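You operate a simulated robot arm through the tools that you are given. There is no shell and no other tool. Be economical: measure what you need, move in short steps, check, and stop when the job is done.

You run a simulated robot arm. Do the job below in one go: nothing can be reset, and whatever is moved stays where it is left.

## Task
Pump the vacuum bag flat and seal it.
Fine: park the stopper in its holder, seat the pump in the valve, and put the pump back in its holder after.

Only the result counts: the job must be done as asked and must still hold three seconds after the hand-in. Knocking over, shifting, dropping, spilling or breaking anything else fails it. Lids that push on must go on centred and level and be pressed home; caps that screw on are set level and turned clockwise until they are tight.

## Robot
A 7-joint arm with a two-finger parallel gripper, fixed in place. Base frame: the origin is at the foot of the arm, x ahead of it, y to its left, z up. Readings come in m, degrees, newtons and seconds.
With the tool pointing down near the work surface it reaches from about 0.2 to 0.66 m from the base axis. Its first joint turns from -66.0 to 66.0 degrees. Payload 1.57 kg.
Tool frame: the origin (TCP) lies between the finger pads and is the grasp point; the fingertips stand 0.03 m ahead of it; z points along the fingers, y is the line along which they close. Largest opening 0.11 m; finger width 0.024, thickness 0.012; the body of the gripper, 0.048 by 0.112 m, starts 0.078 m behind the TCP.
Orientation is that of the tool frame in the base frame, as [roll, pitch, yaw] about the fixed x, y, z axes, in that order (R = Rz(yaw) Ry(pitch) Rx(roll)). With the fingers straight down and closing along the base's y, the tool's x points along the base's -x, its y along +y and its z along -z.

## Interface
- The arm moves only by the tool move_arm. Its argument "series" is a list of rows, each a list of 7 numbers: the shift along the tool's x, y, z in units of 20 mm (1.0 is 20 mm), then the turn, a rotation vector about the tool's x, y, z in units of 5 degrees (1.0 is 5 degrees), then the gripper command, from -1 (shut) to 1 (fully open), values between in proportion. In form: [[dx, dy, dz, wx, wy, wz, jaw], ...]. A call has 1 to 10 rows; each row shifts and turns the commanded pose from where the row before left it, along the tool's axes as they then stand. A call with a number of a shift or a turn outside -1 to 1 is refused whole. A row lasts 0.2 s, in which the tool goes at most 0.05 m and 8.6 degrees; a call with a longer step from one row to the next is refused whole, and so is a gripper value outside its range. Where a pose cannot be reached the arm comes as near as it can. A force on the tool above 40 N (or 10 N above the force at the start of the call, whichever is more), or a blocked arm, ends the call early, and 0.2 s more pass. Each finger travels about 0.108 m/s and halts on what it meets, pressing with about 21 N; the grip force reading is that of the motor and also rises with nothing between the fingers. The clock runs only during rows and for 0.2 s after the last one: add rows that do not move to give the fingers time. It gives the time, the measured TCP pose, the force on the tool (base axes), the opening and the grip force at its end, in the units of the frame above (readings bear some noise), with the torque about the TCP (base axes, N m) and any sound that the robot's microphone picked up.
- Cameras (640 x 400 px; columns grow to the right, rows downward): "scene" is fixed at [0.1416, -0.3801, 1.4042]; the picture's right is [0.90, -0.44, 0.00], its down [-0.28, -0.56, -0.78] and it looks along [0.34, 0.70, -0.62] (base axes); focal length 347 px, centre (320, 200). "wrist" rides on the gripper at [0.07, 0.016, -0.141] in the tool frame; the picture's right is [-0.23, 0.97, 0.00], its down [-0.86, -0.20, -0.48] and it looks along [-0.47, -0.11, 0.88] (tool axes); focal length 222 px, centre (320, 200). There is no depth. A picture from a camera that has moved, and an enlarged one, comes with that camera's place and axes in the base frame and with its lens. The place of the scene camera against the robot may be out by one fixed shift of up to 0.012 m in any direction.
- snapshot(camera): a new picture of that camera. It takes no simulated time.
- enlarge(camera, box): a new picture of the part [left, top, right, bottom] of that camera's present view, enlarged. It takes no simulated time.
- job_done(): hands the job in; it is judged then, once.

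Work in short steps. Places have to be worked out from the pictures, the camera data and where the tool is seen: move nearer, look again, correct. Check each grasp and each placing, and mend what went wrong. You have 120 turns and 68 pictures in all, those below and enlarged ones among them. Open the gripper and draw the arm clear of the work before you hand the job in, unless the task says otherwise; then end with one line.

The tools are called after "Emit:" as a command line: name --pt "numbers of a row" for each row, then --argument value for the rest, lists and objects as JSON in quotes. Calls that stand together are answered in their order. move_arm: Moves the arm, as the interface text tells. Its arguments: {"type":"object","properties":{"series":{"type":"array","items":{"type":"array","items":{"type":"number"}}}},"required":["series"]} The other tools are called the same way: snapshot (camera) takes a picture; enlarge (camera, box) takes an enlarged picture of a part of a camera's view; job_done () hands the job in.

At the start:

```text
time_s: 0.0
position: [0.3908, 0.0744, 1.0436]
tcp_rot: [-180.0, 0.0, 180.0]
wrist_force: [-1.0, 0.3, 0.1]
moment: [-0.03, 0.01, -0.01]
grip_width: 0.1099
gripper_force: 0.1
```

scene: 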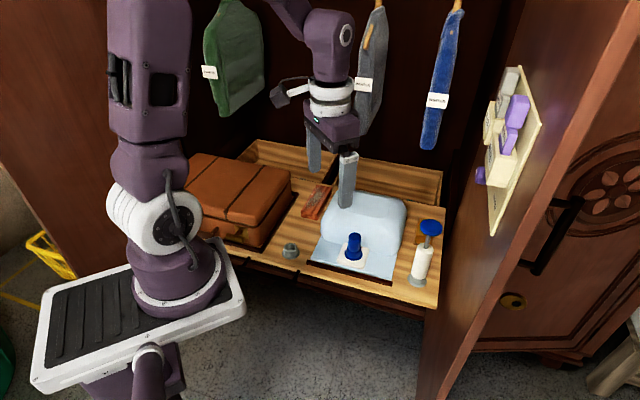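
wrist: 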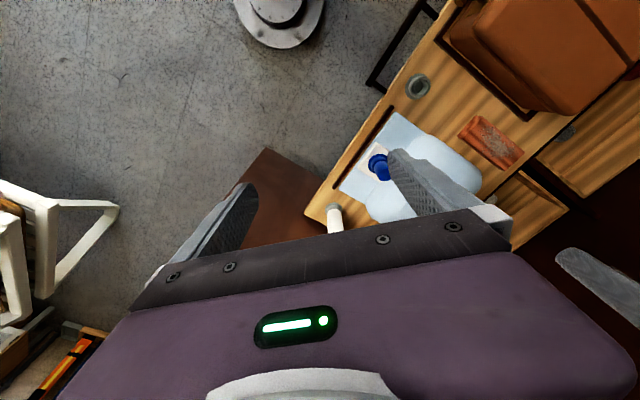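

I'll look closer at the bag, pump and stopper holder before moving.

Emit:
enlarge --camera "scene" --box '[260, 170, 460, 295]'

Emit:
enlarge --camera "wrist" --box '[300, 50, 540, 250]'

```text
3.20 times, centred on (360, 232) of scene
camera zoom: at [0.1416, -0.3801, 1.4042], right [0.9, -0.44, 0.0], down [-0.28, -0.56, -0.78], along [0.34, 0.7, -0.62], focal length 1111 px, centre (192, 96)
```

zoom: 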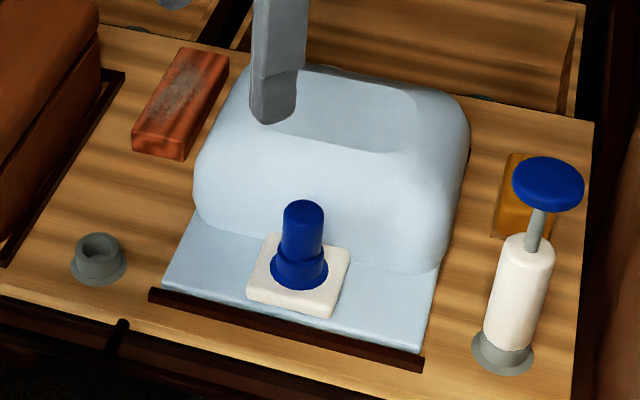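

```text
2.00 times, centred on (420, 150) of wrist
camera zoom: at [0.3224, 0.0911, 1.1839], right [0.23, 0.97, 0.0], down [0.86, -0.2, 0.48], along [0.47, -0.11, -0.88], focal length 444 px, centre (120, 300)
```

zoom: 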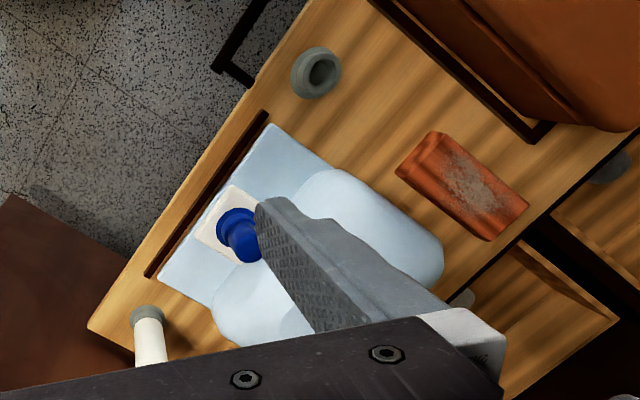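

Rough triangulation puts the holder near (0.38, 0.29), the stopper and valve near (0.52, 0.18) and the pump near (0.625, 0.045), with the shelf around z 0.67 and its front edge at 45°. I'll turn the tool to line up with the shelf edge and lower it a little.

Emit:
move_arm --pt "0 0 0.3 0 0 -1 1" --pt "0 0 0.3 0 0 -1 1" --pt "0 0 0.3 0 0 -1 1" --pt "0 0 0.3 0 0 -1 1" --pt "0 0 0.3 0 0 -1 1" --pt "0 0 0.3 0 0 -1 1" --pt "0 0 0.3 0 0 -1 1" --pt "0 0 0.3 0 0 -1 1" --pt "0 0 0.3 0 0 -1 1"

Emit:
snapshot --camera "wrist"

```text
time_s: 2.0
position: [0.3903, 0.0746, 0.9894]
tcp_rot: [-179.9, 0.0, -134.7]
wrist_force: [1.0, -0.1, 0.4]
moment: [0.02, 0.01, -0.01]
grip_width: 0.1101
gripper_force: 0.2
```

```text
63 pictures are left
camera wrist: at [0.3313, 0.0369, 1.1297], right [-0.53, 0.85, 0.0], down [0.74, 0.47, 0.48], along [0.41, 0.25, -0.88], focal length 222 px, centre (320, 200)
```

wrist: 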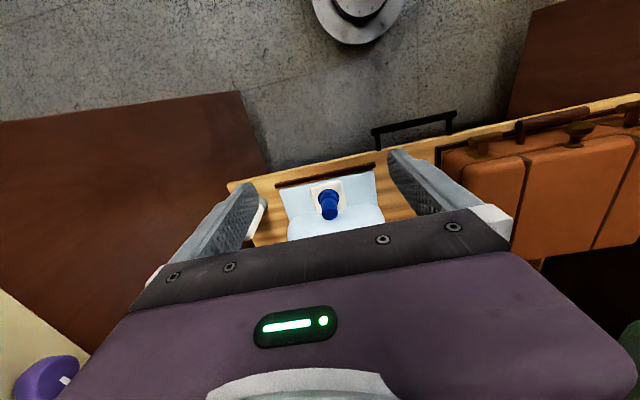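

The tool is aligned with the shelf. I'll move above the stopper while staying high.

Emit:
move_arm --pt "-0.88 -0.1 0.6 0 0 0 1" --pt "-0.88 -0.1 0.6 0 0 0 1" --pt "-0.88 -0.1 0.6 0 0 0 1" --pt "-0.88 -0.1 0.6 0 0 0 1" --pt "-0.88 -0.1 0.6 0 0 0 1" --pt "-0.88 -0.1 0.6 0 0 0 1" --pt "-0.88 -0.1 0.6 0 0 0 1" --pt "-0.88 -0.1 0.6 0 0 0 1" --pt "-0.88 -0.1 0.6 0 0 0 1"

Emit:
snapshot --camera "wrist"

Emit:
snapshot --camera "scene"

```text
time_s: 4.0
position: [0.5167, 0.1757, 0.8813]
tcp_rot: [179.9, 0.0, -134.9]
wrist_force: [-0.6, 0.9, 0.4]
moment: [0.03, 0.01, 0.0]
grip_width: 0.11
gripper_force: 0.1
```

```text
62 pictures are left
camera wrist: at [0.4563, 0.1373, 1.022], right [-0.53, 0.85, 0.0], down [0.75, 0.46, 0.48], along [0.41, 0.25, -0.88], focal length 222 px, centre (320, 200)
```

wrist: 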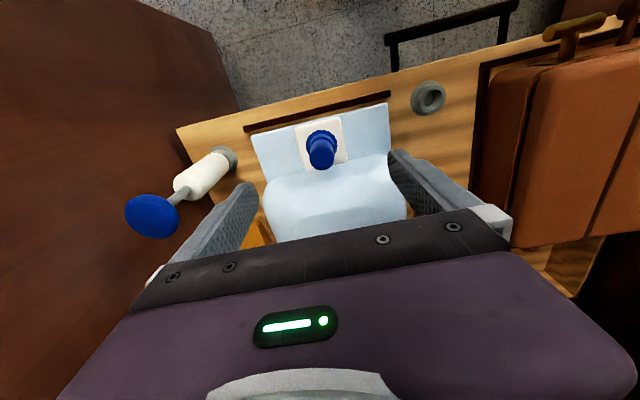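

```text
61 pictures are left
```

scene: 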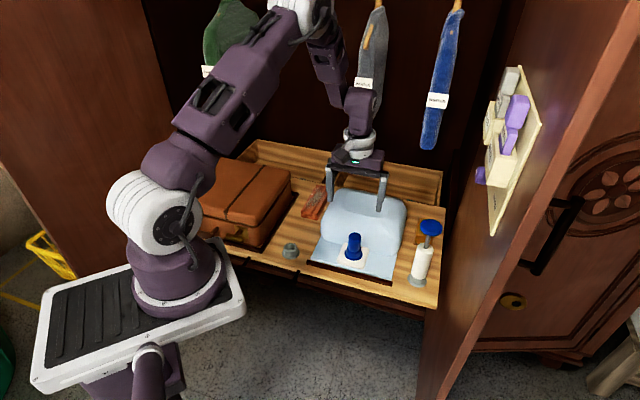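

The stopper looks nearly under the tool. I'll enlarge both views to measure it.

Emit:
enlarge --camera "wrist" --box '[110, 60, 470, 260]'

Emit:
enlarge --camera "scene" --box '[270, 140, 450, 300]'

```text
1.78 times, centred on (290, 160) of wrist
camera zoom: at [0.4563, 0.1373, 1.022], right [-0.53, 0.85, 0.0], down [0.75, 0.46, 0.48], along [0.41, 0.25, -0.88], focal length 395 px, centre (373, 271)
```

zoom: 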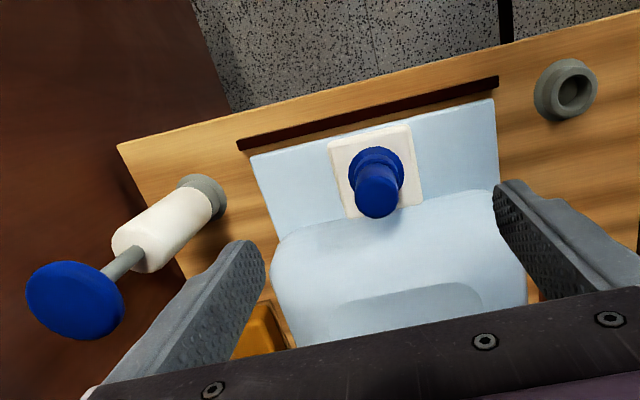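

```text
2.50 times, centred on (360, 220) of scene
camera zoom: at [0.1416, -0.3802, 1.4042], right [0.9, -0.44, 0.0], down [-0.28, -0.56, -0.78], along [0.34, 0.7, -0.62], focal length 868 px, centre (220, 150)
```

zoom: 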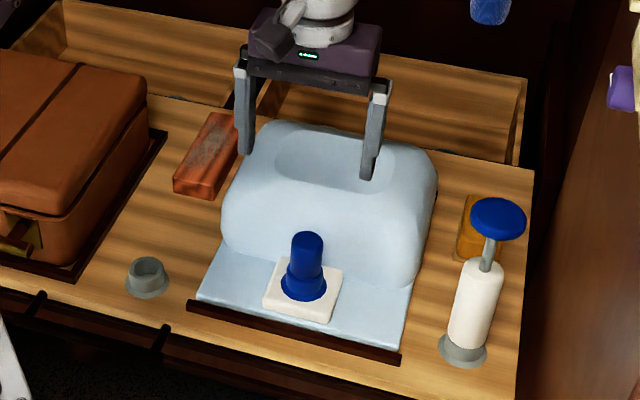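

The stopper axis is about 20–25 mm inward of the tool axis. I'll shift inward and descend 0.1 m, then measure again.

Emit:
move_arm --pt "-0.22 -0.02 1 0 0 0 1" --pt "-0.22 -0.02 1 0 0 0 1" --pt "-0.22 -0.02 1 0 0 0 1" --pt "-0.22 -0.02 1 0 0 0 1" --pt "-0.22 -0.02 1 0 0 0 1"

Emit:
snapshot --camera "wrist"

Emit:
enlarge --camera "scene" --box '[270, 140, 450, 300]'

```text
time_s: 5.2
position: [0.5338, 0.1886, 0.7791]
tcp_rot: [-179.9, 0.1, -134.9]
wrist_force: [0.3, -0.8, -0.2]
moment: [0.0, 0.05, -0.01]
grip_width: 0.1098
gripper_force: 0.1
```

```text
58 pictures are left
camera wrist: at [0.4735, 0.151, 0.921], right [-0.53, 0.85, 0.0], down [0.74, 0.46, 0.48], along [0.41, 0.25, -0.88], focal length 222 px, centre (320, 200)
```

wrist: 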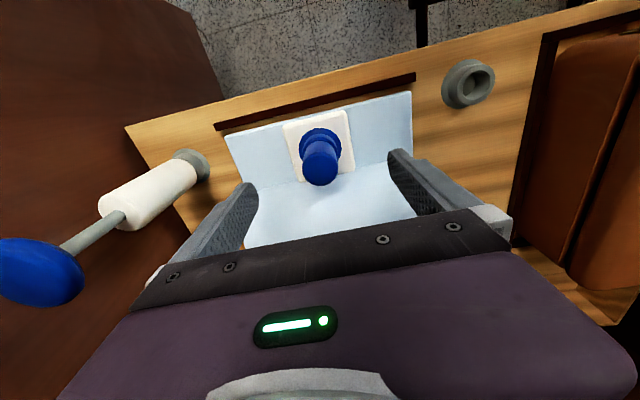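

```text
2.50 times, centred on (360, 220) of scene
camera zoom: at [0.1416, -0.3801, 1.4042], right [0.9, -0.44, 0.0], down [-0.28, -0.56, -0.78], along [0.34, 0.7, -0.62], focal length 868 px, centre (220, 150)
```

zoom: 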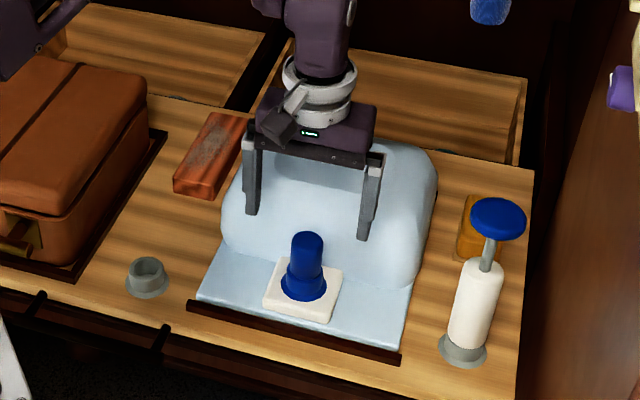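

With the scene view corrected against the fingertips, the stopper axis is at about (0.528, 0.184) and its top near z 0.735. I'll shift 7 mm outward and descend to grasp height.

Emit:
move_arm --pt "0.35 0.05 0 0 0 0 1" --pt "0 0 0.7 0 0 0 1" --pt "0 0 0.7 0 0 0 1" --pt "0 0 0.7 0 0 0 1" --pt "0 0 0.7 0 0 0 1"

Emit:
snapshot --camera "wrist"

Emit:
enlarge --camera "scene" --box '[270, 140, 450, 300]'

```text
time_s: 6.4
position: [0.5266, 0.1846, 0.7245]
tcp_rot: [-180.0, 0.0, -135.0]
wrist_force: [0.4, 0.0, -0.6]
moment: [-0.01, 0.02, 0.0]
grip_width: 0.11
gripper_force: 0.1
```

```text
56 pictures are left
camera wrist: at [0.4675, 0.1468, 0.8654], right [-0.53, 0.85, 0.0], down [0.75, 0.46, 0.48], along [0.41, 0.25, -0.88], focal length 222 px, centre (320, 200)
```

wrist: 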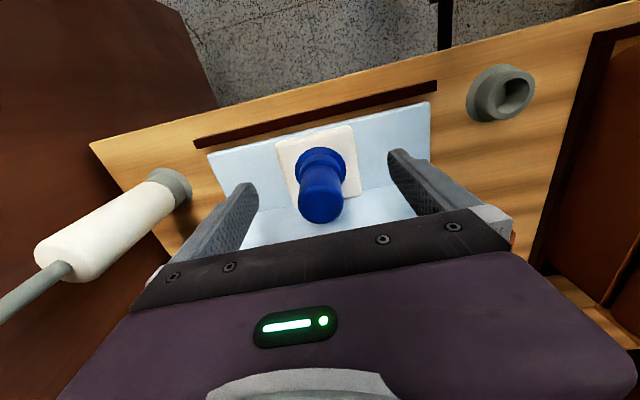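

```text
2.50 times, centred on (360, 220) of scene
camera zoom: at [0.1416, -0.3801, 1.4042], right [0.9, -0.44, 0.0], down [-0.28, -0.56, -0.78], along [0.34, 0.7, -0.62], focal length 868 px, centre (220, 150)
```

zoom: 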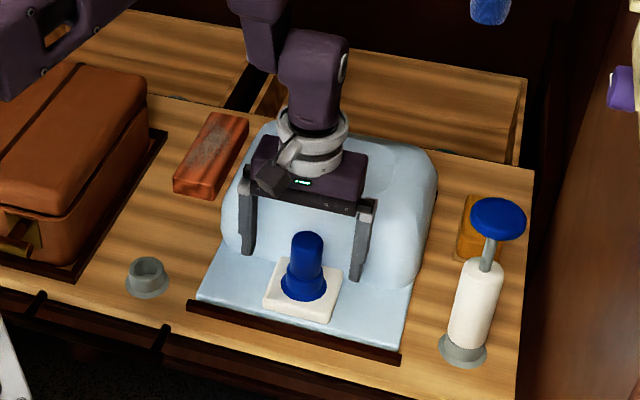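

The fingers straddle the stopper and its axis lines up in both views. I'll go down 4 mm more and close.

Emit:
move_arm --pt "0 0 0.2 0 0 0 1" --pt "0 0 0 0 0 0 0" --pt "0 0 0 0 0 0 -0.5" --pt "0 0 0 0 0 0 -1" --pt "0 0 0 0 0 0 -1" --pt "0 0 0 0 0 0 -1"

Emit:
enlarge --camera "scene" --box '[270, 140, 450, 300]'

```text
time_s: 7.8
position: [0.5278, 0.1841, 0.7203]
tcp_rot: [-180.0, 0.0, -135.1]
wrist_force: [2.7, -2.1, 1.0]
moment: [-0.05, -0.16, -0.05]
grip_width: 0.0338
gripper_force: 21.4
```

```text
2.50 times, centred on (360, 220) of scene
camera zoom: at [0.1416, -0.3802, 1.4042], right [0.9, -0.44, 0.0], down [-0.28, -0.56, -0.78], along [0.34, 0.7, -0.62], focal length 868 px, centre (220, 150)
```

zoom: 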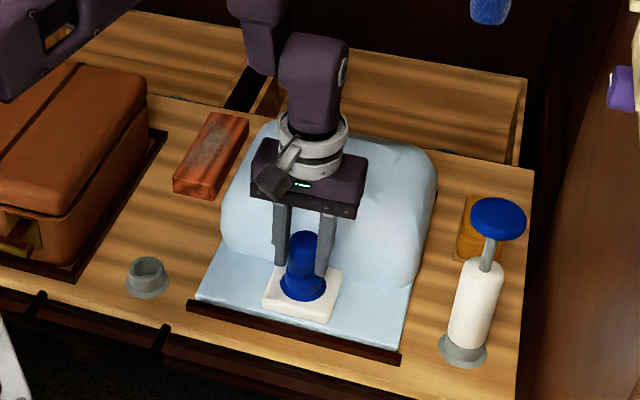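

The grip is good at 34 mm, with a slight side load toward the right. I'll nudge 1 mm that way and see whether it relaxes.

Emit:
move_arm --pt "0 -0.06 0 0 0 0 -1" --pt "0 0 0 0 0 0 -1"

```text
time_s: 8.4
position: [0.528, 0.1841, 0.7219]
tcp_rot: [179.9, 0.0, -135.0]
wrist_force: [-1.2, 0.8, 5.9]
moment: [0.16, -0.01, 0.05]
grip_width: 0.0338
gripper_force: 21.3
```

The side load is almost gone, so I'll pull straight up.

Emit:
move_arm --pt "0 0 -0.25 0 0 0 -1" --pt "0 0 -0.25 0 0 0 -1" --pt "0 0 -0.25 0 0 0 -1" --pt "0 0 -0.25 0 0 0 -1"

```text
time_s: 9.4
position: [0.5274, 0.1836, 0.7401]
tcp_rot: [180.0, 0.0, -135.0]
wrist_force: [1.0, -0.4, -1.0]
moment: [0.0, -0.01, -0.01]
grip_width: 0.034
gripper_force: 21.1
```

Emit:
move_arm --pt "0 0 -0.8 0 0 0 -1" --pt "0 0 -0.8 0 0 0 -1" --pt "0 0 -0.8 0 0 0 -1" --pt "0 0 -0.8 0 0 0 -1"

Emit:
enlarge --camera "scene" --box '[270, 140, 450, 300]'

Emit:
snapshot --camera "wrist"

```text
time_s: 10.4
position: [0.528, 0.1828, 0.8063]
tcp_rot: [180.0, 0.0, -135.0]
wrist_force: [-1.1, -0.4, -0.3]
moment: [-0.02, 0.0, 0.02]
grip_width: 0.0336
gripper_force: 20.5
```

```text
2.50 times, centred on (360, 220) of scene
camera zoom: at [0.1416, -0.3801, 1.4042], right [0.9, -0.44, 0.0], down [-0.28, -0.56, -0.78], along [0.34, 0.7, -0.62], focal length 868 px, centre (220, 150)
```

zoom: 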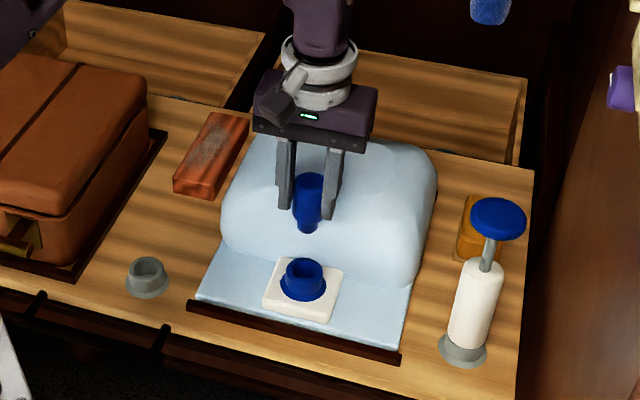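

```text
52 pictures are left
camera wrist: at [0.4677, 0.1459, 0.9471], right [-0.53, 0.85, 0.0], down [0.75, 0.46, 0.48], along [0.41, 0.25, -0.88], focal length 222 px, centre (320, 200)
```

wrist: 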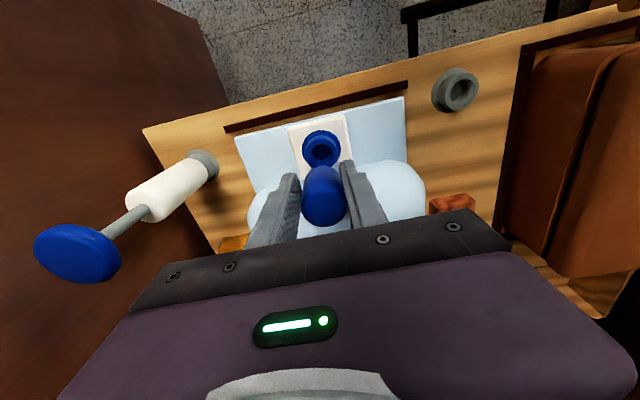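

The stopper is out and the valve socket is exposed. I'll carry the stopper toward its holder at this height, staying a bit short of it, then look.

Emit:
move_arm --pt "0.13 0.9 -0.1 0 0 0 -1" --pt "0.13 0.9 -0.1 0 0 0 -1" --pt "0.13 0.9 -0.1 0 0 0 -1" --pt "0.13 0.9 -0.1 0 0 0 -1" --pt "0.13 0.9 -0.1 0 0 0 -1" --pt "0.13 0.9 -0.1 0 0 0 -1" --pt "0.13 0.9 -0.1 0 0 0 -1" --pt "0.13 0.9 -0.1 0 0 0 -1" --pt "0 0 0 0 0 0 -1"

Emit:
snapshot --camera "wrist"

Emit:
enlarge --camera "scene" --box '[210, 140, 390, 300]'

```text
time_s: 12.4
position: [0.4117, 0.2707, 0.8209]
tcp_rot: [179.9, 0.0, -135.1]
wrist_force: [-0.6, -0.4, -0.7]
moment: [0.01, -0.03, 0.0]
grip_width: 0.0338
gripper_force: 21.5
```

```text
51 pictures are left
camera wrist: at [0.3519, 0.2333, 0.9616], right [-0.53, 0.85, 0.0], down [0.75, 0.46, 0.48], along [0.41, 0.25, -0.88], focal length 222 px, centre (320, 200)
```

wrist: 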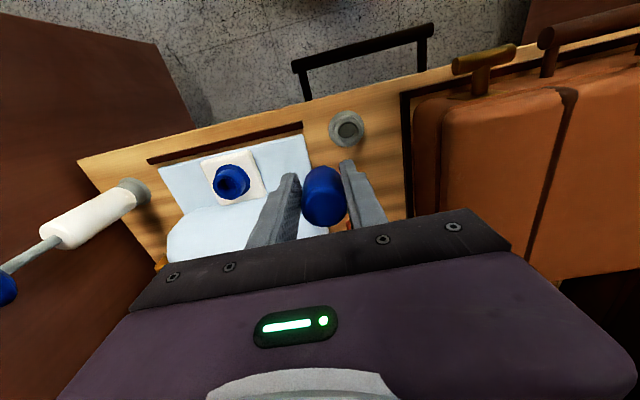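

```text
2.50 times, centred on (300, 220) of scene
camera zoom: at [0.1416, -0.3801, 1.4042], right [0.9, -0.44, 0.0], down [-0.28, -0.56, -0.78], along [0.34, 0.7, -0.62], focal length 868 px, centre (370, 150)
```

zoom: 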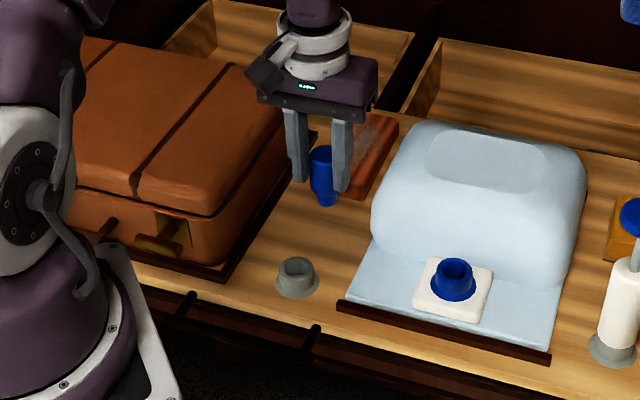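

The holder mouth is at about (0.381, 0.290), z around 0.665. I'll move over it and come down partway to check alignment.

Emit:
move_arm --pt "0.12 0.62 0.3 0 0 0 -1" --pt "0.12 0.62 0.5 0 0 0 -1" --pt "0.12 0.6 0.7 0 0 0 -1" --pt "0 0 0.7 0 0 0 -1" --pt "0 0 0.3 0 0 0 -1" --pt "0 0 0 0 0 0 -1"

Emit:
snapshot --camera "wrist"

Emit:
enlarge --camera "scene" --box '[240, 180, 340, 270]'

```text
time_s: 13.8
position: [0.3806, 0.2908, 0.7714]
tcp_rot: [179.9, 0.0, -134.9]
wrist_force: [0.5, 0.4, -0.6]
moment: [-0.01, 0.02, -0.01]
grip_width: 0.0331
gripper_force: 20.9
```

```text
49 pictures are left
camera wrist: at [0.32, 0.253, 0.9122], right [-0.53, 0.85, 0.0], down [0.75, 0.46, 0.48], along [0.41, 0.25, -0.88], focal length 222 px, centre (320, 200)
```

wrist: 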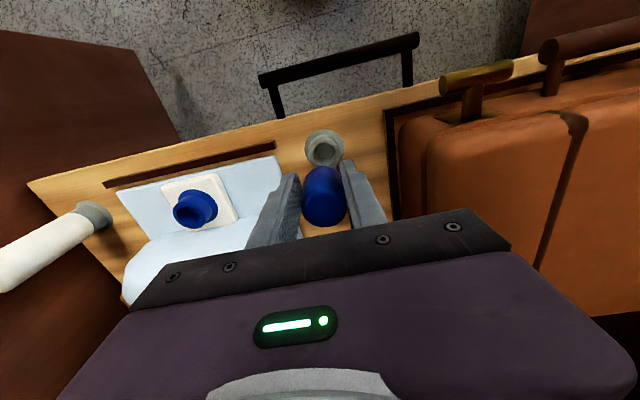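

```text
4.44 times, centred on (290, 225) of scene
camera zoom: at [0.1416, -0.3801, 1.4042], right [0.9, -0.44, 0.0], down [-0.28, -0.56, -0.78], along [0.34, 0.7, -0.62], focal length 1543 px, centre (453, 89)
```

zoom: 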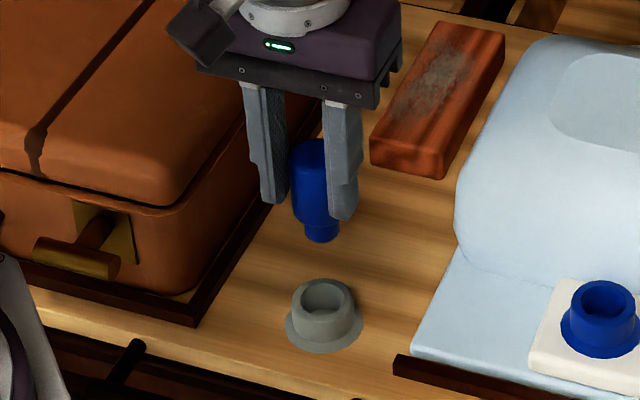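

Alignment looks close. I'll enlarge the wrist view to refine it before insertion.

Emit:
enlarge --camera "wrist" --box '[270, 110, 380, 240]'

```text
3.08 times, centred on (325, 175) of wrist
camera zoom: at [0.32, 0.253, 0.9122], right [-0.53, 0.85, 0.0], down [0.75, 0.46, 0.48], along [0.41, 0.25, -0.88], focal length 684 px, centre (305, 277)
```

zoom: 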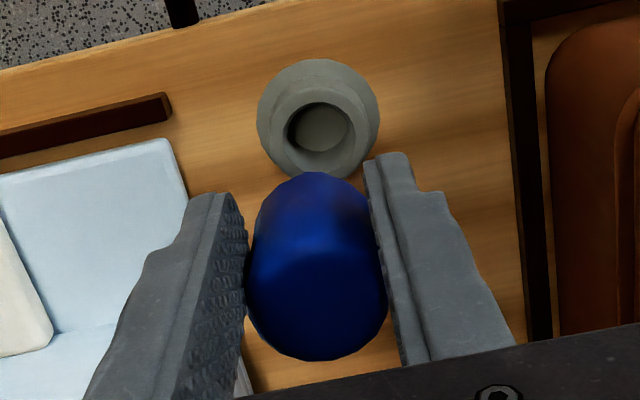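

The wrist and scene views disagree by a few millimetres, so I'll zoom further.

Emit:
enlarge --camera "scene" --box '[270, 200, 310, 265]'

Emit:
enlarge --camera "wrist" --box '[295, 120, 355, 175]'

```text
6.15 times, centred on (290, 232) of scene
camera zoom: at [0.1416, -0.3801, 1.4042], right [0.9, -0.44, 0.0], down [-0.28, -0.56, -0.78], along [0.34, 0.7, -0.62], focal length 2137 px, centre (505, 0)
```

zoom: 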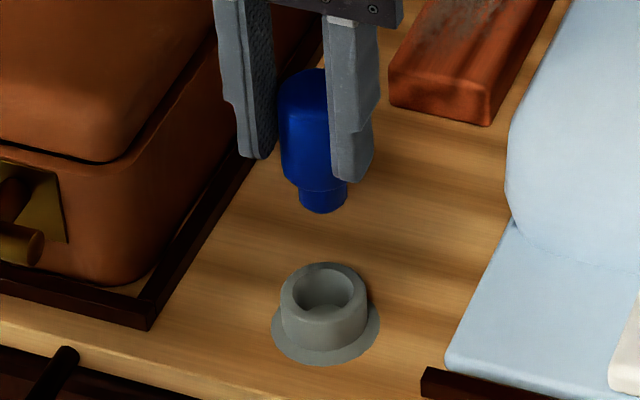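

```text
7.27 times, centred on (325, 148) of wrist
camera zoom: at [0.32, 0.253, 0.9122], right [-0.53, 0.85, 0.0], down [0.75, 0.46, 0.48], along [0.41, 0.25, -0.88], focal length 1615 px, centre (284, 582)
```

zoom: 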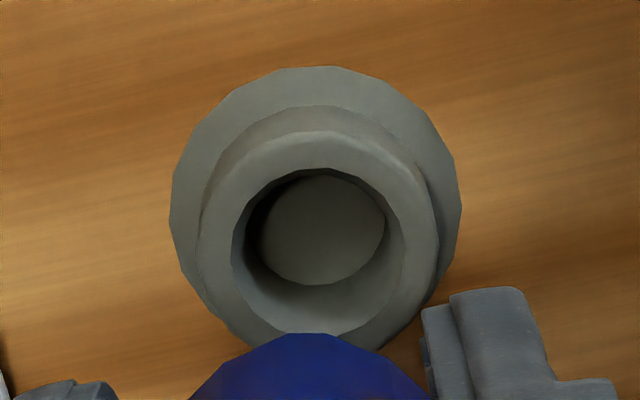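

Both views now agree that the holder is about 4 mm further along tool +y and 2.5 mm along −x. I'll correct that and lower until the plug is just above the mouth.

Emit:
move_arm --pt "-0.12 0.2 0.5 0 0 0 -1" --pt "0 0 0.7 0 0 0 -1" --pt "0 0 0.6 0 0 0 -1" --pt "0 0 0.3 0 0 0 -1" --pt "0 0 0 0 0 0 -1"

Emit:
enlarge --camera "scene" --box '[270, 200, 310, 265]'

```text
time_s: 15.0
position: [0.3799, 0.295, 0.729]
tcp_rot: [-180.0, 0.0, -135.0]
wrist_force: [-0.7, 0.1, -0.5]
moment: [0.03, -0.03, 0.0]
grip_width: 0.0332
gripper_force: 20.6
```

```text
6.15 times, centred on (290, 232) of scene
camera zoom: at [0.1416, -0.3801, 1.4042], right [0.9, -0.44, 0.0], down [-0.28, -0.56, -0.78], along [0.34, 0.7, -0.62], focal length 2137 px, centre (505, 0)
```

zoom: 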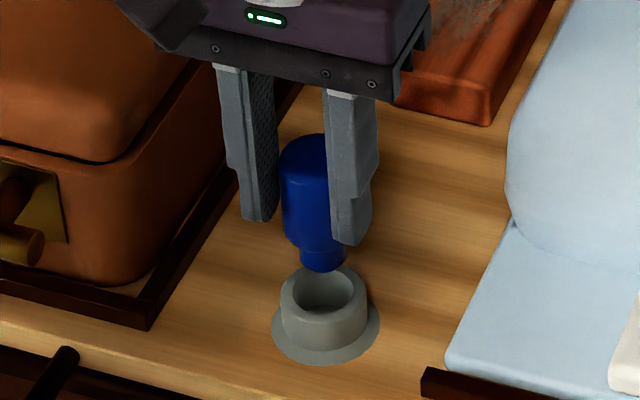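

The plug is lined up with the mouth, about 12–15 mm above it. I'll lower gently into the hole.

Emit:
move_arm --pt "0 0 0.4 0 0 0 -1" --pt "0 0 0.4 0 0 0 -1" --pt "0 0 0.3 0 0 0 -1" --pt "0 0 0 0 0 0 -1"

Emit:
enlarge --camera "scene" --box '[270, 200, 310, 265]'

```text
time_s: 15.8
position: [0.3796, 0.2975, 0.7094]
tcp_rot: [180.0, 0.1, -135.0]
wrist_force: [-2.9, -4.3, 15.4]
moment: [0.02, -0.03, 0.03]
grip_width: 0.0331
gripper_force: 20.5
stopped in row 4: the force on the tool passed its limit at 47 N (the readings are from after the stop); the commanded pose is now the measured one
```

```text
6.15 times, centred on (290, 232) of scene
camera zoom: at [0.1414, -0.3804, 1.4042], right [0.9, -0.44, 0.0], down [-0.27, -0.56, -0.78], along [0.34, 0.7, -0.62], focal length 2137 px, centre (505, 0)
```

zoom: 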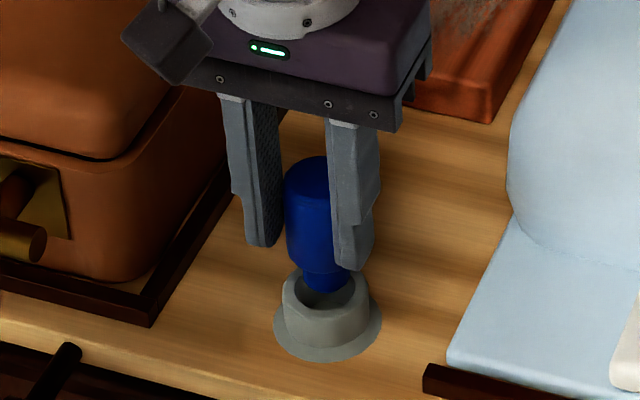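

The plug is resting on the far rim, roughly 5–6 mm too far inward. I'll lift 8 mm and shift outward (+x).

Emit:
move_arm --pt "0 0 -0.4 0 0 0 -1" --pt "0.28 0 0 0 0 0 -1" --pt "0 0 0 0 0 0 -1"

Emit:
enlarge --camera "scene" --box '[270, 200, 310, 265]'

Emit:
enlarge --camera "wrist" --box '[280, 120, 370, 220]'

```text
time_s: 16.6
position: [0.3777, 0.2937, 0.7167]
tcp_rot: [179.9, 0.2, -135.1]
wrist_force: [0.4, 0.1, -0.4]
moment: [0.0, -0.03, 0.0]
grip_width: 0.0329
gripper_force: 20.7
```

```text
6.15 times, centred on (290, 232) of scene
camera zoom: at [0.1416, -0.3801, 1.4042], right [0.9, -0.44, 0.0], down [-0.28, -0.56, -0.78], along [0.34, 0.7, -0.62], focal length 2137 px, centre (505, 0)
```

zoom: 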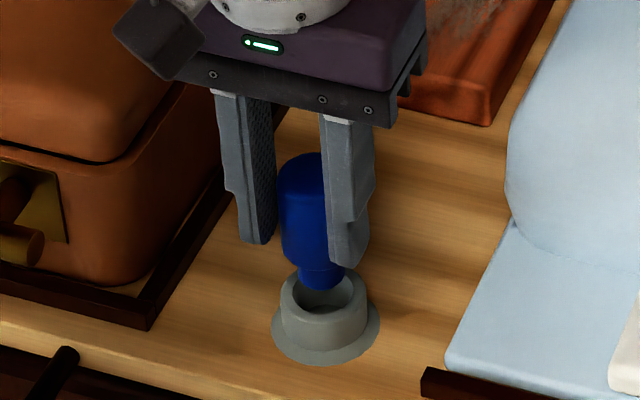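

```text
4.00 times, centred on (325, 170) of wrist
camera zoom: at [0.3162, 0.2546, 0.8578], right [-0.53, 0.85, 0.0], down [0.74, 0.46, 0.48], along [0.41, 0.25, -0.88], focal length 888 px, centre (300, 320)
```

zoom: 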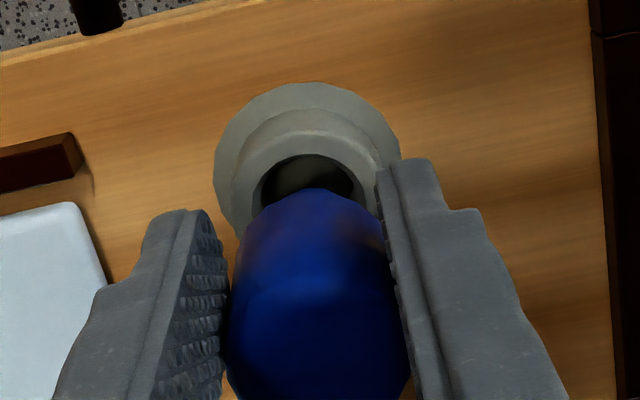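

The plug now projects onto the mouth centre, so I'll lower again.

Emit:
move_arm --pt "0 0 0.3 0 0 0 -1" --pt "0 0 0.3 0 0 0 -1" --pt "0 0 0.2 0 0 0 -1" --pt "0 0 0.2 0 0 0 -1" --pt "0 0 0 0 0 0 -1"

Emit:
enlarge --camera "scene" --box '[270, 200, 310, 265]'

```text
time_s: 17.8
position: [0.378, 0.2917, 0.6982]
tcp_rot: [-179.9, 0.2, -135.0]
wrist_force: [-0.2, -0.1, -1.0]
moment: [0.03, -0.02, 0.0]
grip_width: 0.0328
gripper_force: 21.0
```

```text
6.15 times, centred on (290, 232) of scene
camera zoom: at [0.1416, -0.3801, 1.4042], right [0.9, -0.44, 0.0], down [-0.28, -0.56, -0.78], along [0.34, 0.7, -0.62], focal length 2137 px, centre (505, 0)
```

zoom: 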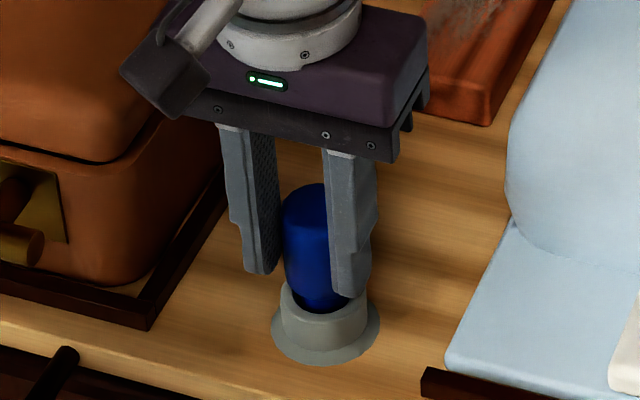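

The plug is in without force. I'll continue down to the seat.

Emit:
move_arm --pt "0 0 0.15 0 0 0 -1" --pt "0 0 0.15 0 0 0 -1" --pt "0 0 0.15 0 0 0 -1" --pt "0 0 0 0 0 0 -1"

Emit:
enlarge --camera "scene" --box '[270, 200, 310, 265]'

```text
time_s: 18.8
position: [0.3775, 0.2929, 0.6888]
tcp_rot: [180.0, 0.5, -135.0]
wrist_force: [-1.8, -3.8, 25.0]
moment: [0.02, -0.05, -0.01]
grip_width: 0.0329
gripper_force: 21.5
```

```text
6.15 times, centred on (290, 232) of scene
camera zoom: at [0.1413, -0.3805, 1.4042], right [0.9, -0.44, 0.0], down [-0.27, -0.56, -0.78], along [0.34, 0.7, -0.62], focal length 2137 px, centre (505, 0)
```

zoom: 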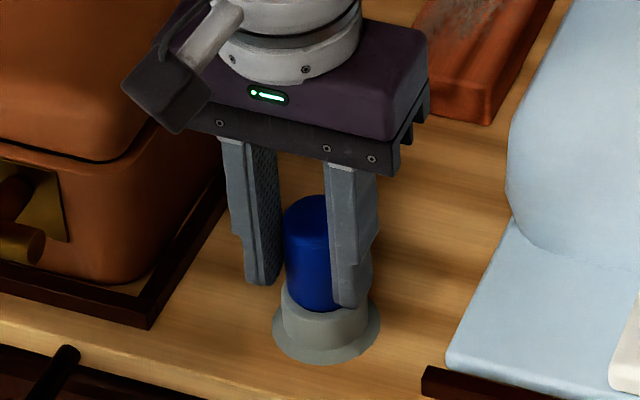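

The shoulder is seated on the rim at z 0.689. I'll relieve the pressure, release gently and rise.

Emit:
move_arm --pt "0 0 -0.06 0 0 0 -1" --pt "0 0 0 0 0 0 -0.2" --pt "0 0 0 0 0 0 0.2" --pt "0 0 0 0 0 0 0.2" --pt "0 0 -0.5 0 0 0 0.2" --pt "0 0 -1 0 0 0 0.2" --pt "0 0 -1 0 0 0 0.2" --pt "0 0 -1 0 0 0 0.2" --pt "0 0 -1 0 0 0 0.2"

Emit:
enlarge --camera "scene" --box '[260, 170, 460, 295]'

```text
time_s: 20.8
position: [0.3782, 0.2938, 0.7787]
tcp_rot: [-179.9, 0.2, -134.9]
wrist_force: [0.7, 0.0, -0.1]
moment: [0.0, -0.04, -0.01]
grip_width: 0.0659
gripper_force: 0.1
```

```text
3.20 times, centred on (360, 232) of scene
camera zoom: at [0.1416, -0.3801, 1.4042], right [0.9, -0.44, 0.0], down [-0.28, -0.56, -0.78], along [0.34, 0.7, -0.62], focal length 1111 px, centre (192, 96)
```

zoom: 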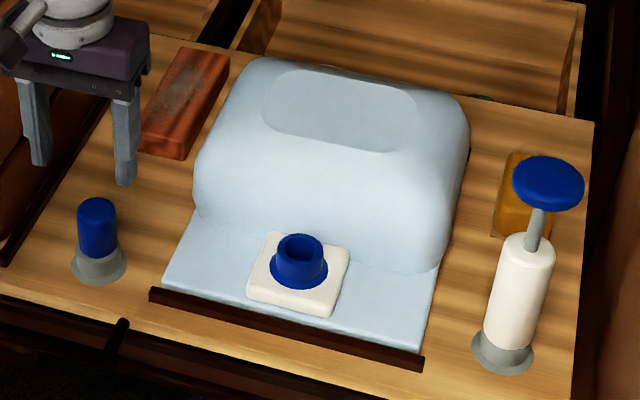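

The stopper is parked upright, and its grasp pose is about (0.378, 0.293, 0.689). I'll rise and travel toward the pump.

Emit:
move_arm --pt "0 -0.5 -1 0 0 0 0.2" --pt "0 -1 -1 0 0 0 0.5" --pt "0 -1 -1 0 0 0 1" --pt "0 -1 -1 0 0 0 1" --pt "0 -1 -1 0 0 0 1" --pt "0 -1 -1 0 0 0 1" --pt "0 -1 -1 0 0 0 1" --pt "0 -1 -1 0 0 0 1" --pt "0 -1 0 0 0 0 1" --pt "0 -1 0 0 0 0 1"

Emit:
move_arm --pt "0 -1 0 0 0 0 1" --pt "0 -1 0 0 0 0 1" --pt "0 -1 0 0 0 0 1" --pt "0 0 0 0 0 0 1"

Emit:
snapshot --camera "wrist"

Emit:
snapshot --camera "scene"

```text
time_s: 23.0
position: [0.5099, 0.1588, 0.9384]
tcp_rot: [-180.0, 0.2, -135.0]
wrist_force: [-0.4, 0.1, 0.2]
moment: [0.01, -0.02, 0.01]
grip_width: 0.11
gripper_force: 0.0
```

```text
time_s: 24.0
position: [0.5525, 0.1163, 0.9393]
tcp_rot: [-179.9, 0.1, -135.1]
wrist_force: [0.4, -0.3, -0.1]
moment: [-0.02, 0.0, 0.01]
grip_width: 0.11
gripper_force: 0.2
```

```text
37 pictures are left
camera wrist: at [0.492, 0.0773, 1.0799], right [-0.53, 0.85, 0.0], down [0.74, 0.46, 0.48], along [0.41, 0.25, -0.88], focal length 222 px, centre (320, 200)
```

wrist: 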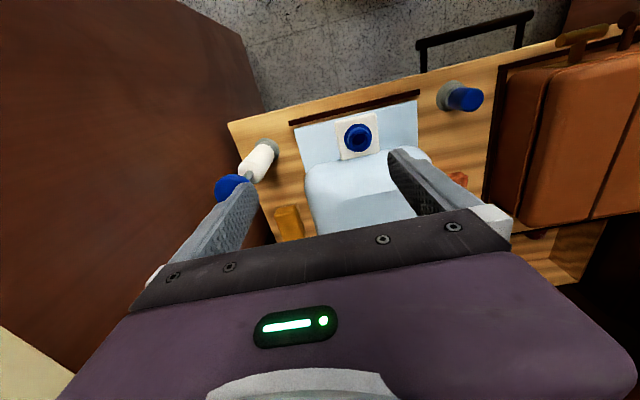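

```text
36 pictures are left
```

scene: 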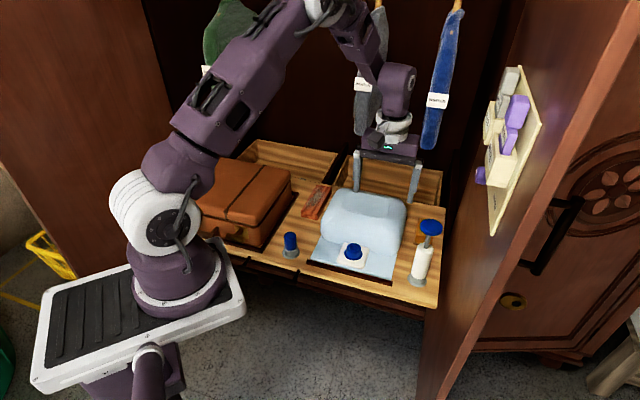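

The pump axis is near (0.643, 0.045), with the knob top near 0.85 and the body top near 0.79, and it is close to the right wall. I'll turn the tool 90° so the narrow side faces the wall and the fingers close front-to-back.

Emit:
move_arm --pt "0 0 0 0 0 1 1" --pt "0 0 0 0 0 1 1" --pt "0 0 0 0 0 1 1" --pt "0 0 0 0 0 1 1" --pt "0 0 0 0 0 1 1" --pt "0 0 0 0 0 1 1" --pt "0 0 0 0 0 1 1" --pt "0 0 0 0 0 1 1" --pt "0 0 0 0 0 1 1"

Emit:
move_arm --pt "0 0 0 0 0 1 1" --pt "0 0 0 0 0 1 1" --pt "0 0 0 0 0 1 1" --pt "0 0 0 0 0 1 1" --pt "0 0 0 0 0 1 1" --pt "0 0 0 0 0 1 1" --pt "0 0 0 0 0 1 1" --pt "0 0 0 0 0 1 1" --pt "0 0 0 0 0 1 1"

Emit:
snapshot --camera "wrist"

```text
time_s: 26.0
position: [0.5524, 0.1159, 0.9393]
tcp_rot: [179.9, 0.2, 179.9]
wrist_force: [0.1, -0.4, -0.2]
moment: [0.01, -0.01, 0.0]
grip_width: 0.1099
gripper_force: 0.0
```

```text
time_s: 28.0
position: [0.553, 0.1163, 0.9388]
tcp_rot: [179.8, 0.0, 134.9]
wrist_force: [0.0, 0.3, 0.2]
moment: [0.02, 0.01, -0.01]
grip_width: 0.1102
gripper_force: 0.2
```

```text
35 pictures are left
camera wrist: at [0.5154, 0.1767, 1.0803], right [0.85, 0.53, 0.0], down [0.46, -0.75, 0.48], along [0.25, -0.4, -0.88], focal length 222 px, centre (320, 200)
```

wrist: 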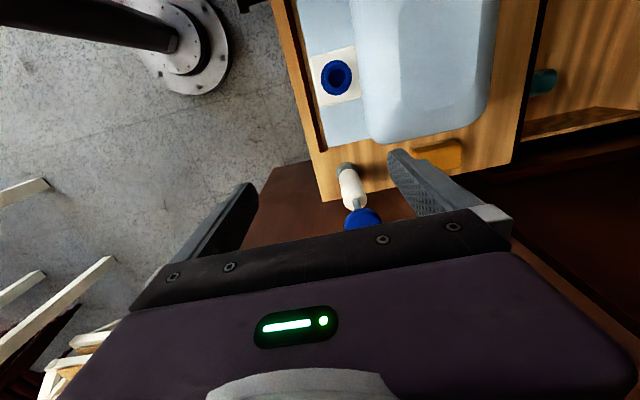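

In this orientation the pump axis reads about (0.638, 0.068). I'll move over it at the same height and look again.

Emit:
move_arm --pt "-0.75 0.15 0 0 0 0 1" --pt "-0.75 0.15 0 0 0 0 1" --pt "-0.75 0.15 0 0 0 0 1" --pt "-0.75 0.15 0 0 0 0 1" --pt "-0.75 0.15 0 0 0 0 1" --pt "-0.75 0.15 0 0 0 0 1" --pt "0 0 0 0 0 0 1"

Emit:
snapshot --camera "wrist"

Emit:
enlarge --camera "scene" --box '[340, 130, 480, 300]'

```text
time_s: 29.6
position: [0.6301, 0.0666, 0.9401]
tcp_rot: [179.9, 0.0, 135.0]
wrist_force: [0.1, 0.5, -0.5]
moment: [0.03, 0.0, 0.03]
grip_width: 0.11
gripper_force: 0.1
```

```text
34 pictures are left
camera wrist: at [0.5923, 0.1262, 1.0807], right [0.85, 0.53, 0.0], down [0.46, -0.75, 0.48], along [0.26, -0.4, -0.88], focal length 222 px, centre (320, 200)
```

wrist: 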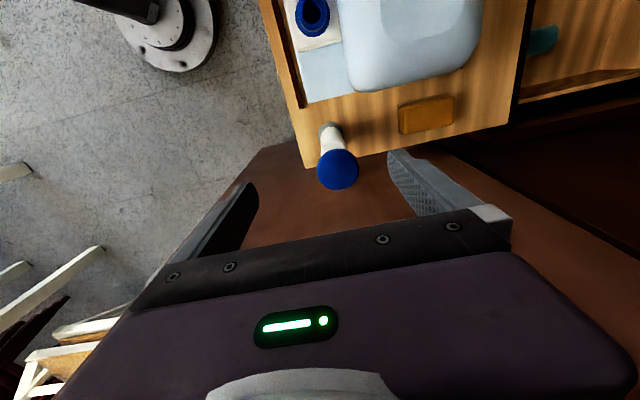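

```text
2.35 times, centred on (410, 215) of scene
camera zoom: at [0.1416, -0.3802, 1.4042], right [0.9, -0.44, 0.0], down [-0.28, -0.56, -0.78], along [0.34, 0.7, -0.62], focal length 817 px, centre (108, 165)
```

zoom: 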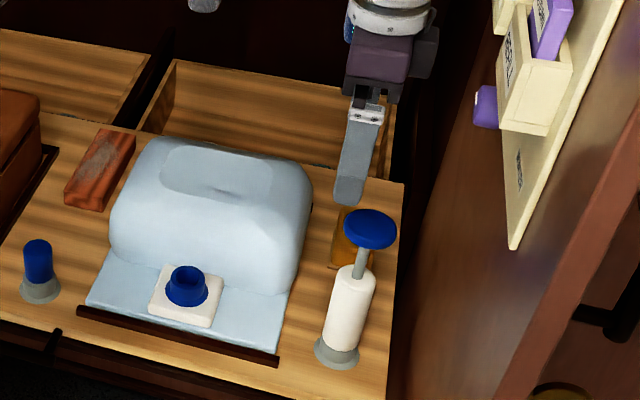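

Triangulating again puts the pump axis near (0.660, 0.057), the knob around z 0.82 and the body top around 0.765. That is near the reach limit, so I'll shift over it and check that the arm gets there.

Emit:
move_arm --pt "-0.6 0.35 0.5 0 0 0 1" --pt "-0.6 0.35 0.5 0 0 0 1" --pt "0 0 0.5 0 0 0 1" --pt "0 0 0 0 0 0 1"

Emit:
snapshot --camera "wrist"

Emit:
enlarge --camera "scene" --box '[370, 150, 470, 300]'

```text
time_s: 30.6
position: [0.6554, 0.0585, 0.9099]
tcp_rot: [179.8, 0.0, 135.0]
wrist_force: [0.4, 0.6, 0.8]
moment: [0.01, -0.03, -0.01]
grip_width: 0.11
gripper_force: 0.1
```

```text
32 pictures are left
camera wrist: at [0.6183, 0.119, 1.0506], right [0.85, 0.53, 0.0], down [0.46, -0.75, 0.48], along [0.26, -0.4, -0.88], focal length 222 px, centre (320, 200)
```

wrist: 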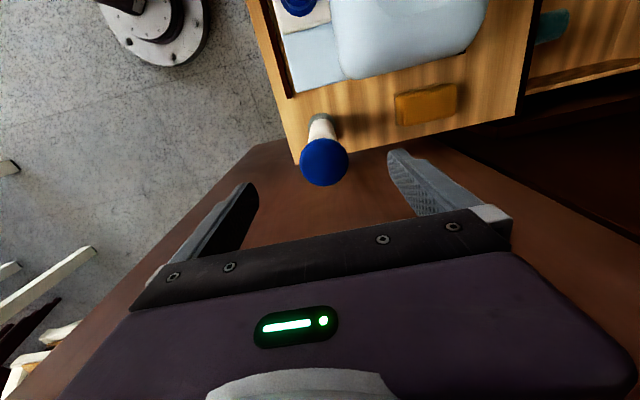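

```text
2.67 times, centred on (420, 225) of scene
camera zoom: at [0.1416, -0.3801, 1.4042], right [0.9, -0.44, 0.0], down [-0.28, -0.56, -0.78], along [0.34, 0.7, -0.62], focal length 926 px, centre (53, 133)
```

zoom: 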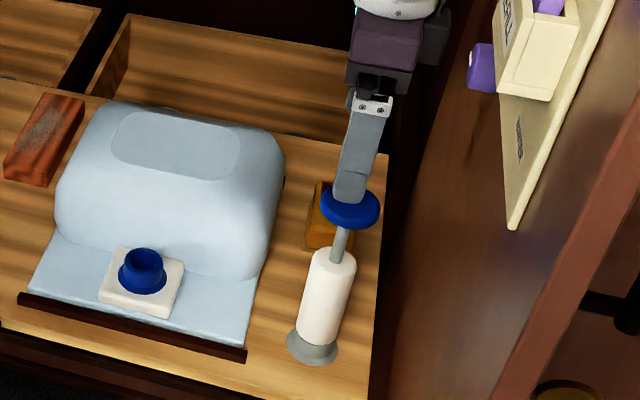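

The pump axis is about 6 mm further along −x. I'll correct that and descend with the fingers straddling the knob.

Emit:
move_arm --pt "-0.3 0.1 0.5 0 0 0 1" --pt "0 0 1 0 0 0 1" --pt "0 0 1 0 0 0 1" --pt "0 0 1 0 0 0 1" --pt "0 0 1 0 0 0 1" --pt "0 0 0.5 0 0 0 1" --pt "0 0 0 0 0 0 1"

Emit:
snapshot --camera "wrist"

Emit:
enlarge --camera "scene" --box '[370, 150, 470, 300]'

```text
time_s: 32.2
position: [0.6623, 0.0554, 0.8099]
tcp_rot: [179.9, 0.1, 135.1]
wrist_force: [-0.2, 1.1, -0.2]
moment: [0.05, -0.01, -0.02]
grip_width: 0.1099
gripper_force: 0.0
```

```text
30 pictures are left
camera wrist: at [0.6241, 0.1154, 0.95], right [0.85, 0.53, 0.0], down [0.46, -0.75, 0.48], along [0.26, -0.4, -0.88], focal length 222 px, centre (320, 200)
```

wrist: 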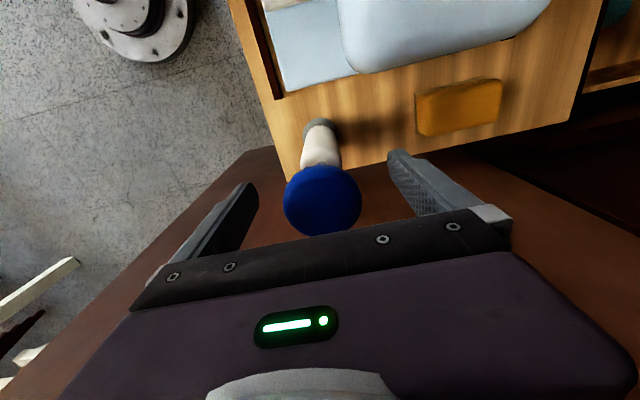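

```text
2.67 times, centred on (420, 225) of scene
camera zoom: at [0.1416, -0.3801, 1.4042], right [0.9, -0.44, 0.0], down [-0.28, -0.56, -0.78], along [0.34, 0.7, -0.62], focal length 926 px, centre (53, 133)
```

zoom: 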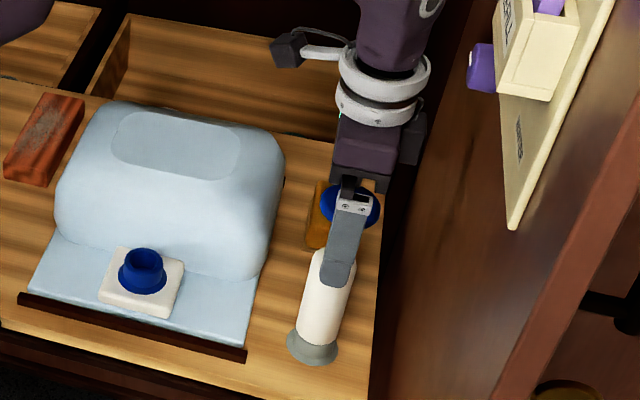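

Alignment is within 3–4 mm. I'll apply a small correction and descend to TCP z 0.764, which leaves the palm about 1 cm above the knob.

Emit:
move_arm --pt "0.17 0.1 0 0 0 0 1" --pt "0 0 0.8 0 0 0 1" --pt "0 0 0.8 0 0 0 1" --pt "0 0 0.7 0 0 0 1" --pt "0 0 0 0 0 0 1"

Emit:
enlarge --camera "wrist" --box '[220, 100, 440, 250]'

Emit:
enlarge --camera "scene" --box '[380, 180, 460, 300]'

```text
time_s: 33.4
position: [0.6604, 0.0593, 0.7633]
tcp_rot: [179.8, 0.0, 134.9]
wrist_force: [0.3, 0.7, -0.2]
moment: [0.01, -0.03, 0.0]
grip_width: 0.11
gripper_force: 0.1
```

```text
2.67 times, centred on (330, 175) of wrist
camera zoom: at [0.6231, 0.1204, 0.9044], right [0.85, 0.53, 0.0], down [0.46, -0.75, 0.48], along [0.26, -0.4, -0.88], focal length 592 px, centre (293, 267)
```

zoom: 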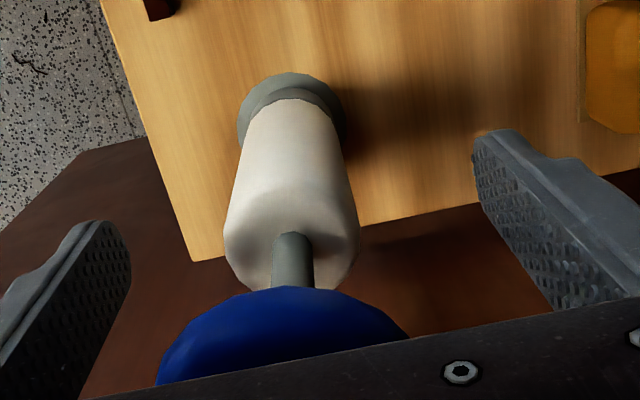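

```text
3.33 times, centred on (420, 240) of scene
camera zoom: at [0.1416, -0.3801, 1.4042], right [0.9, -0.44, 0.0], down [-0.28, -0.56, -0.78], along [0.34, 0.7, -0.62], focal length 1157 px, centre (-13, 67)
```

zoom: 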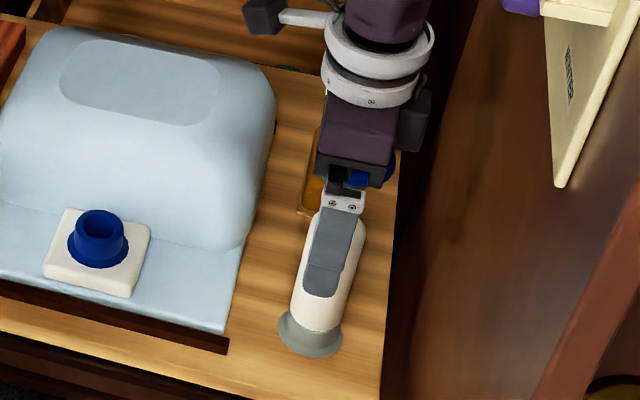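

The fingers straddle the upper pump body, centred. I'll close on it.

Emit:
move_arm --pt "0 0 0.1 0 0 0 0.3" --pt "0 0 0 0 0 0 0" --pt "0 0 0 0 0 0 -0.3" --pt "0 0 0 0 0 0 -0.6" --pt "0 0 0 0 0 0 -1" --pt "0 0 0 0 0 0 -1"

```text
time_s: 34.8
position: [0.6599, 0.0585, 0.7616]
tcp_rot: [179.7, 0.0, 135.0]
wrist_force: [-1.0, -0.8, 0.0]
moment: [-0.04, -0.01, -0.02]
grip_width: 0.0527
gripper_force: 20.5
```

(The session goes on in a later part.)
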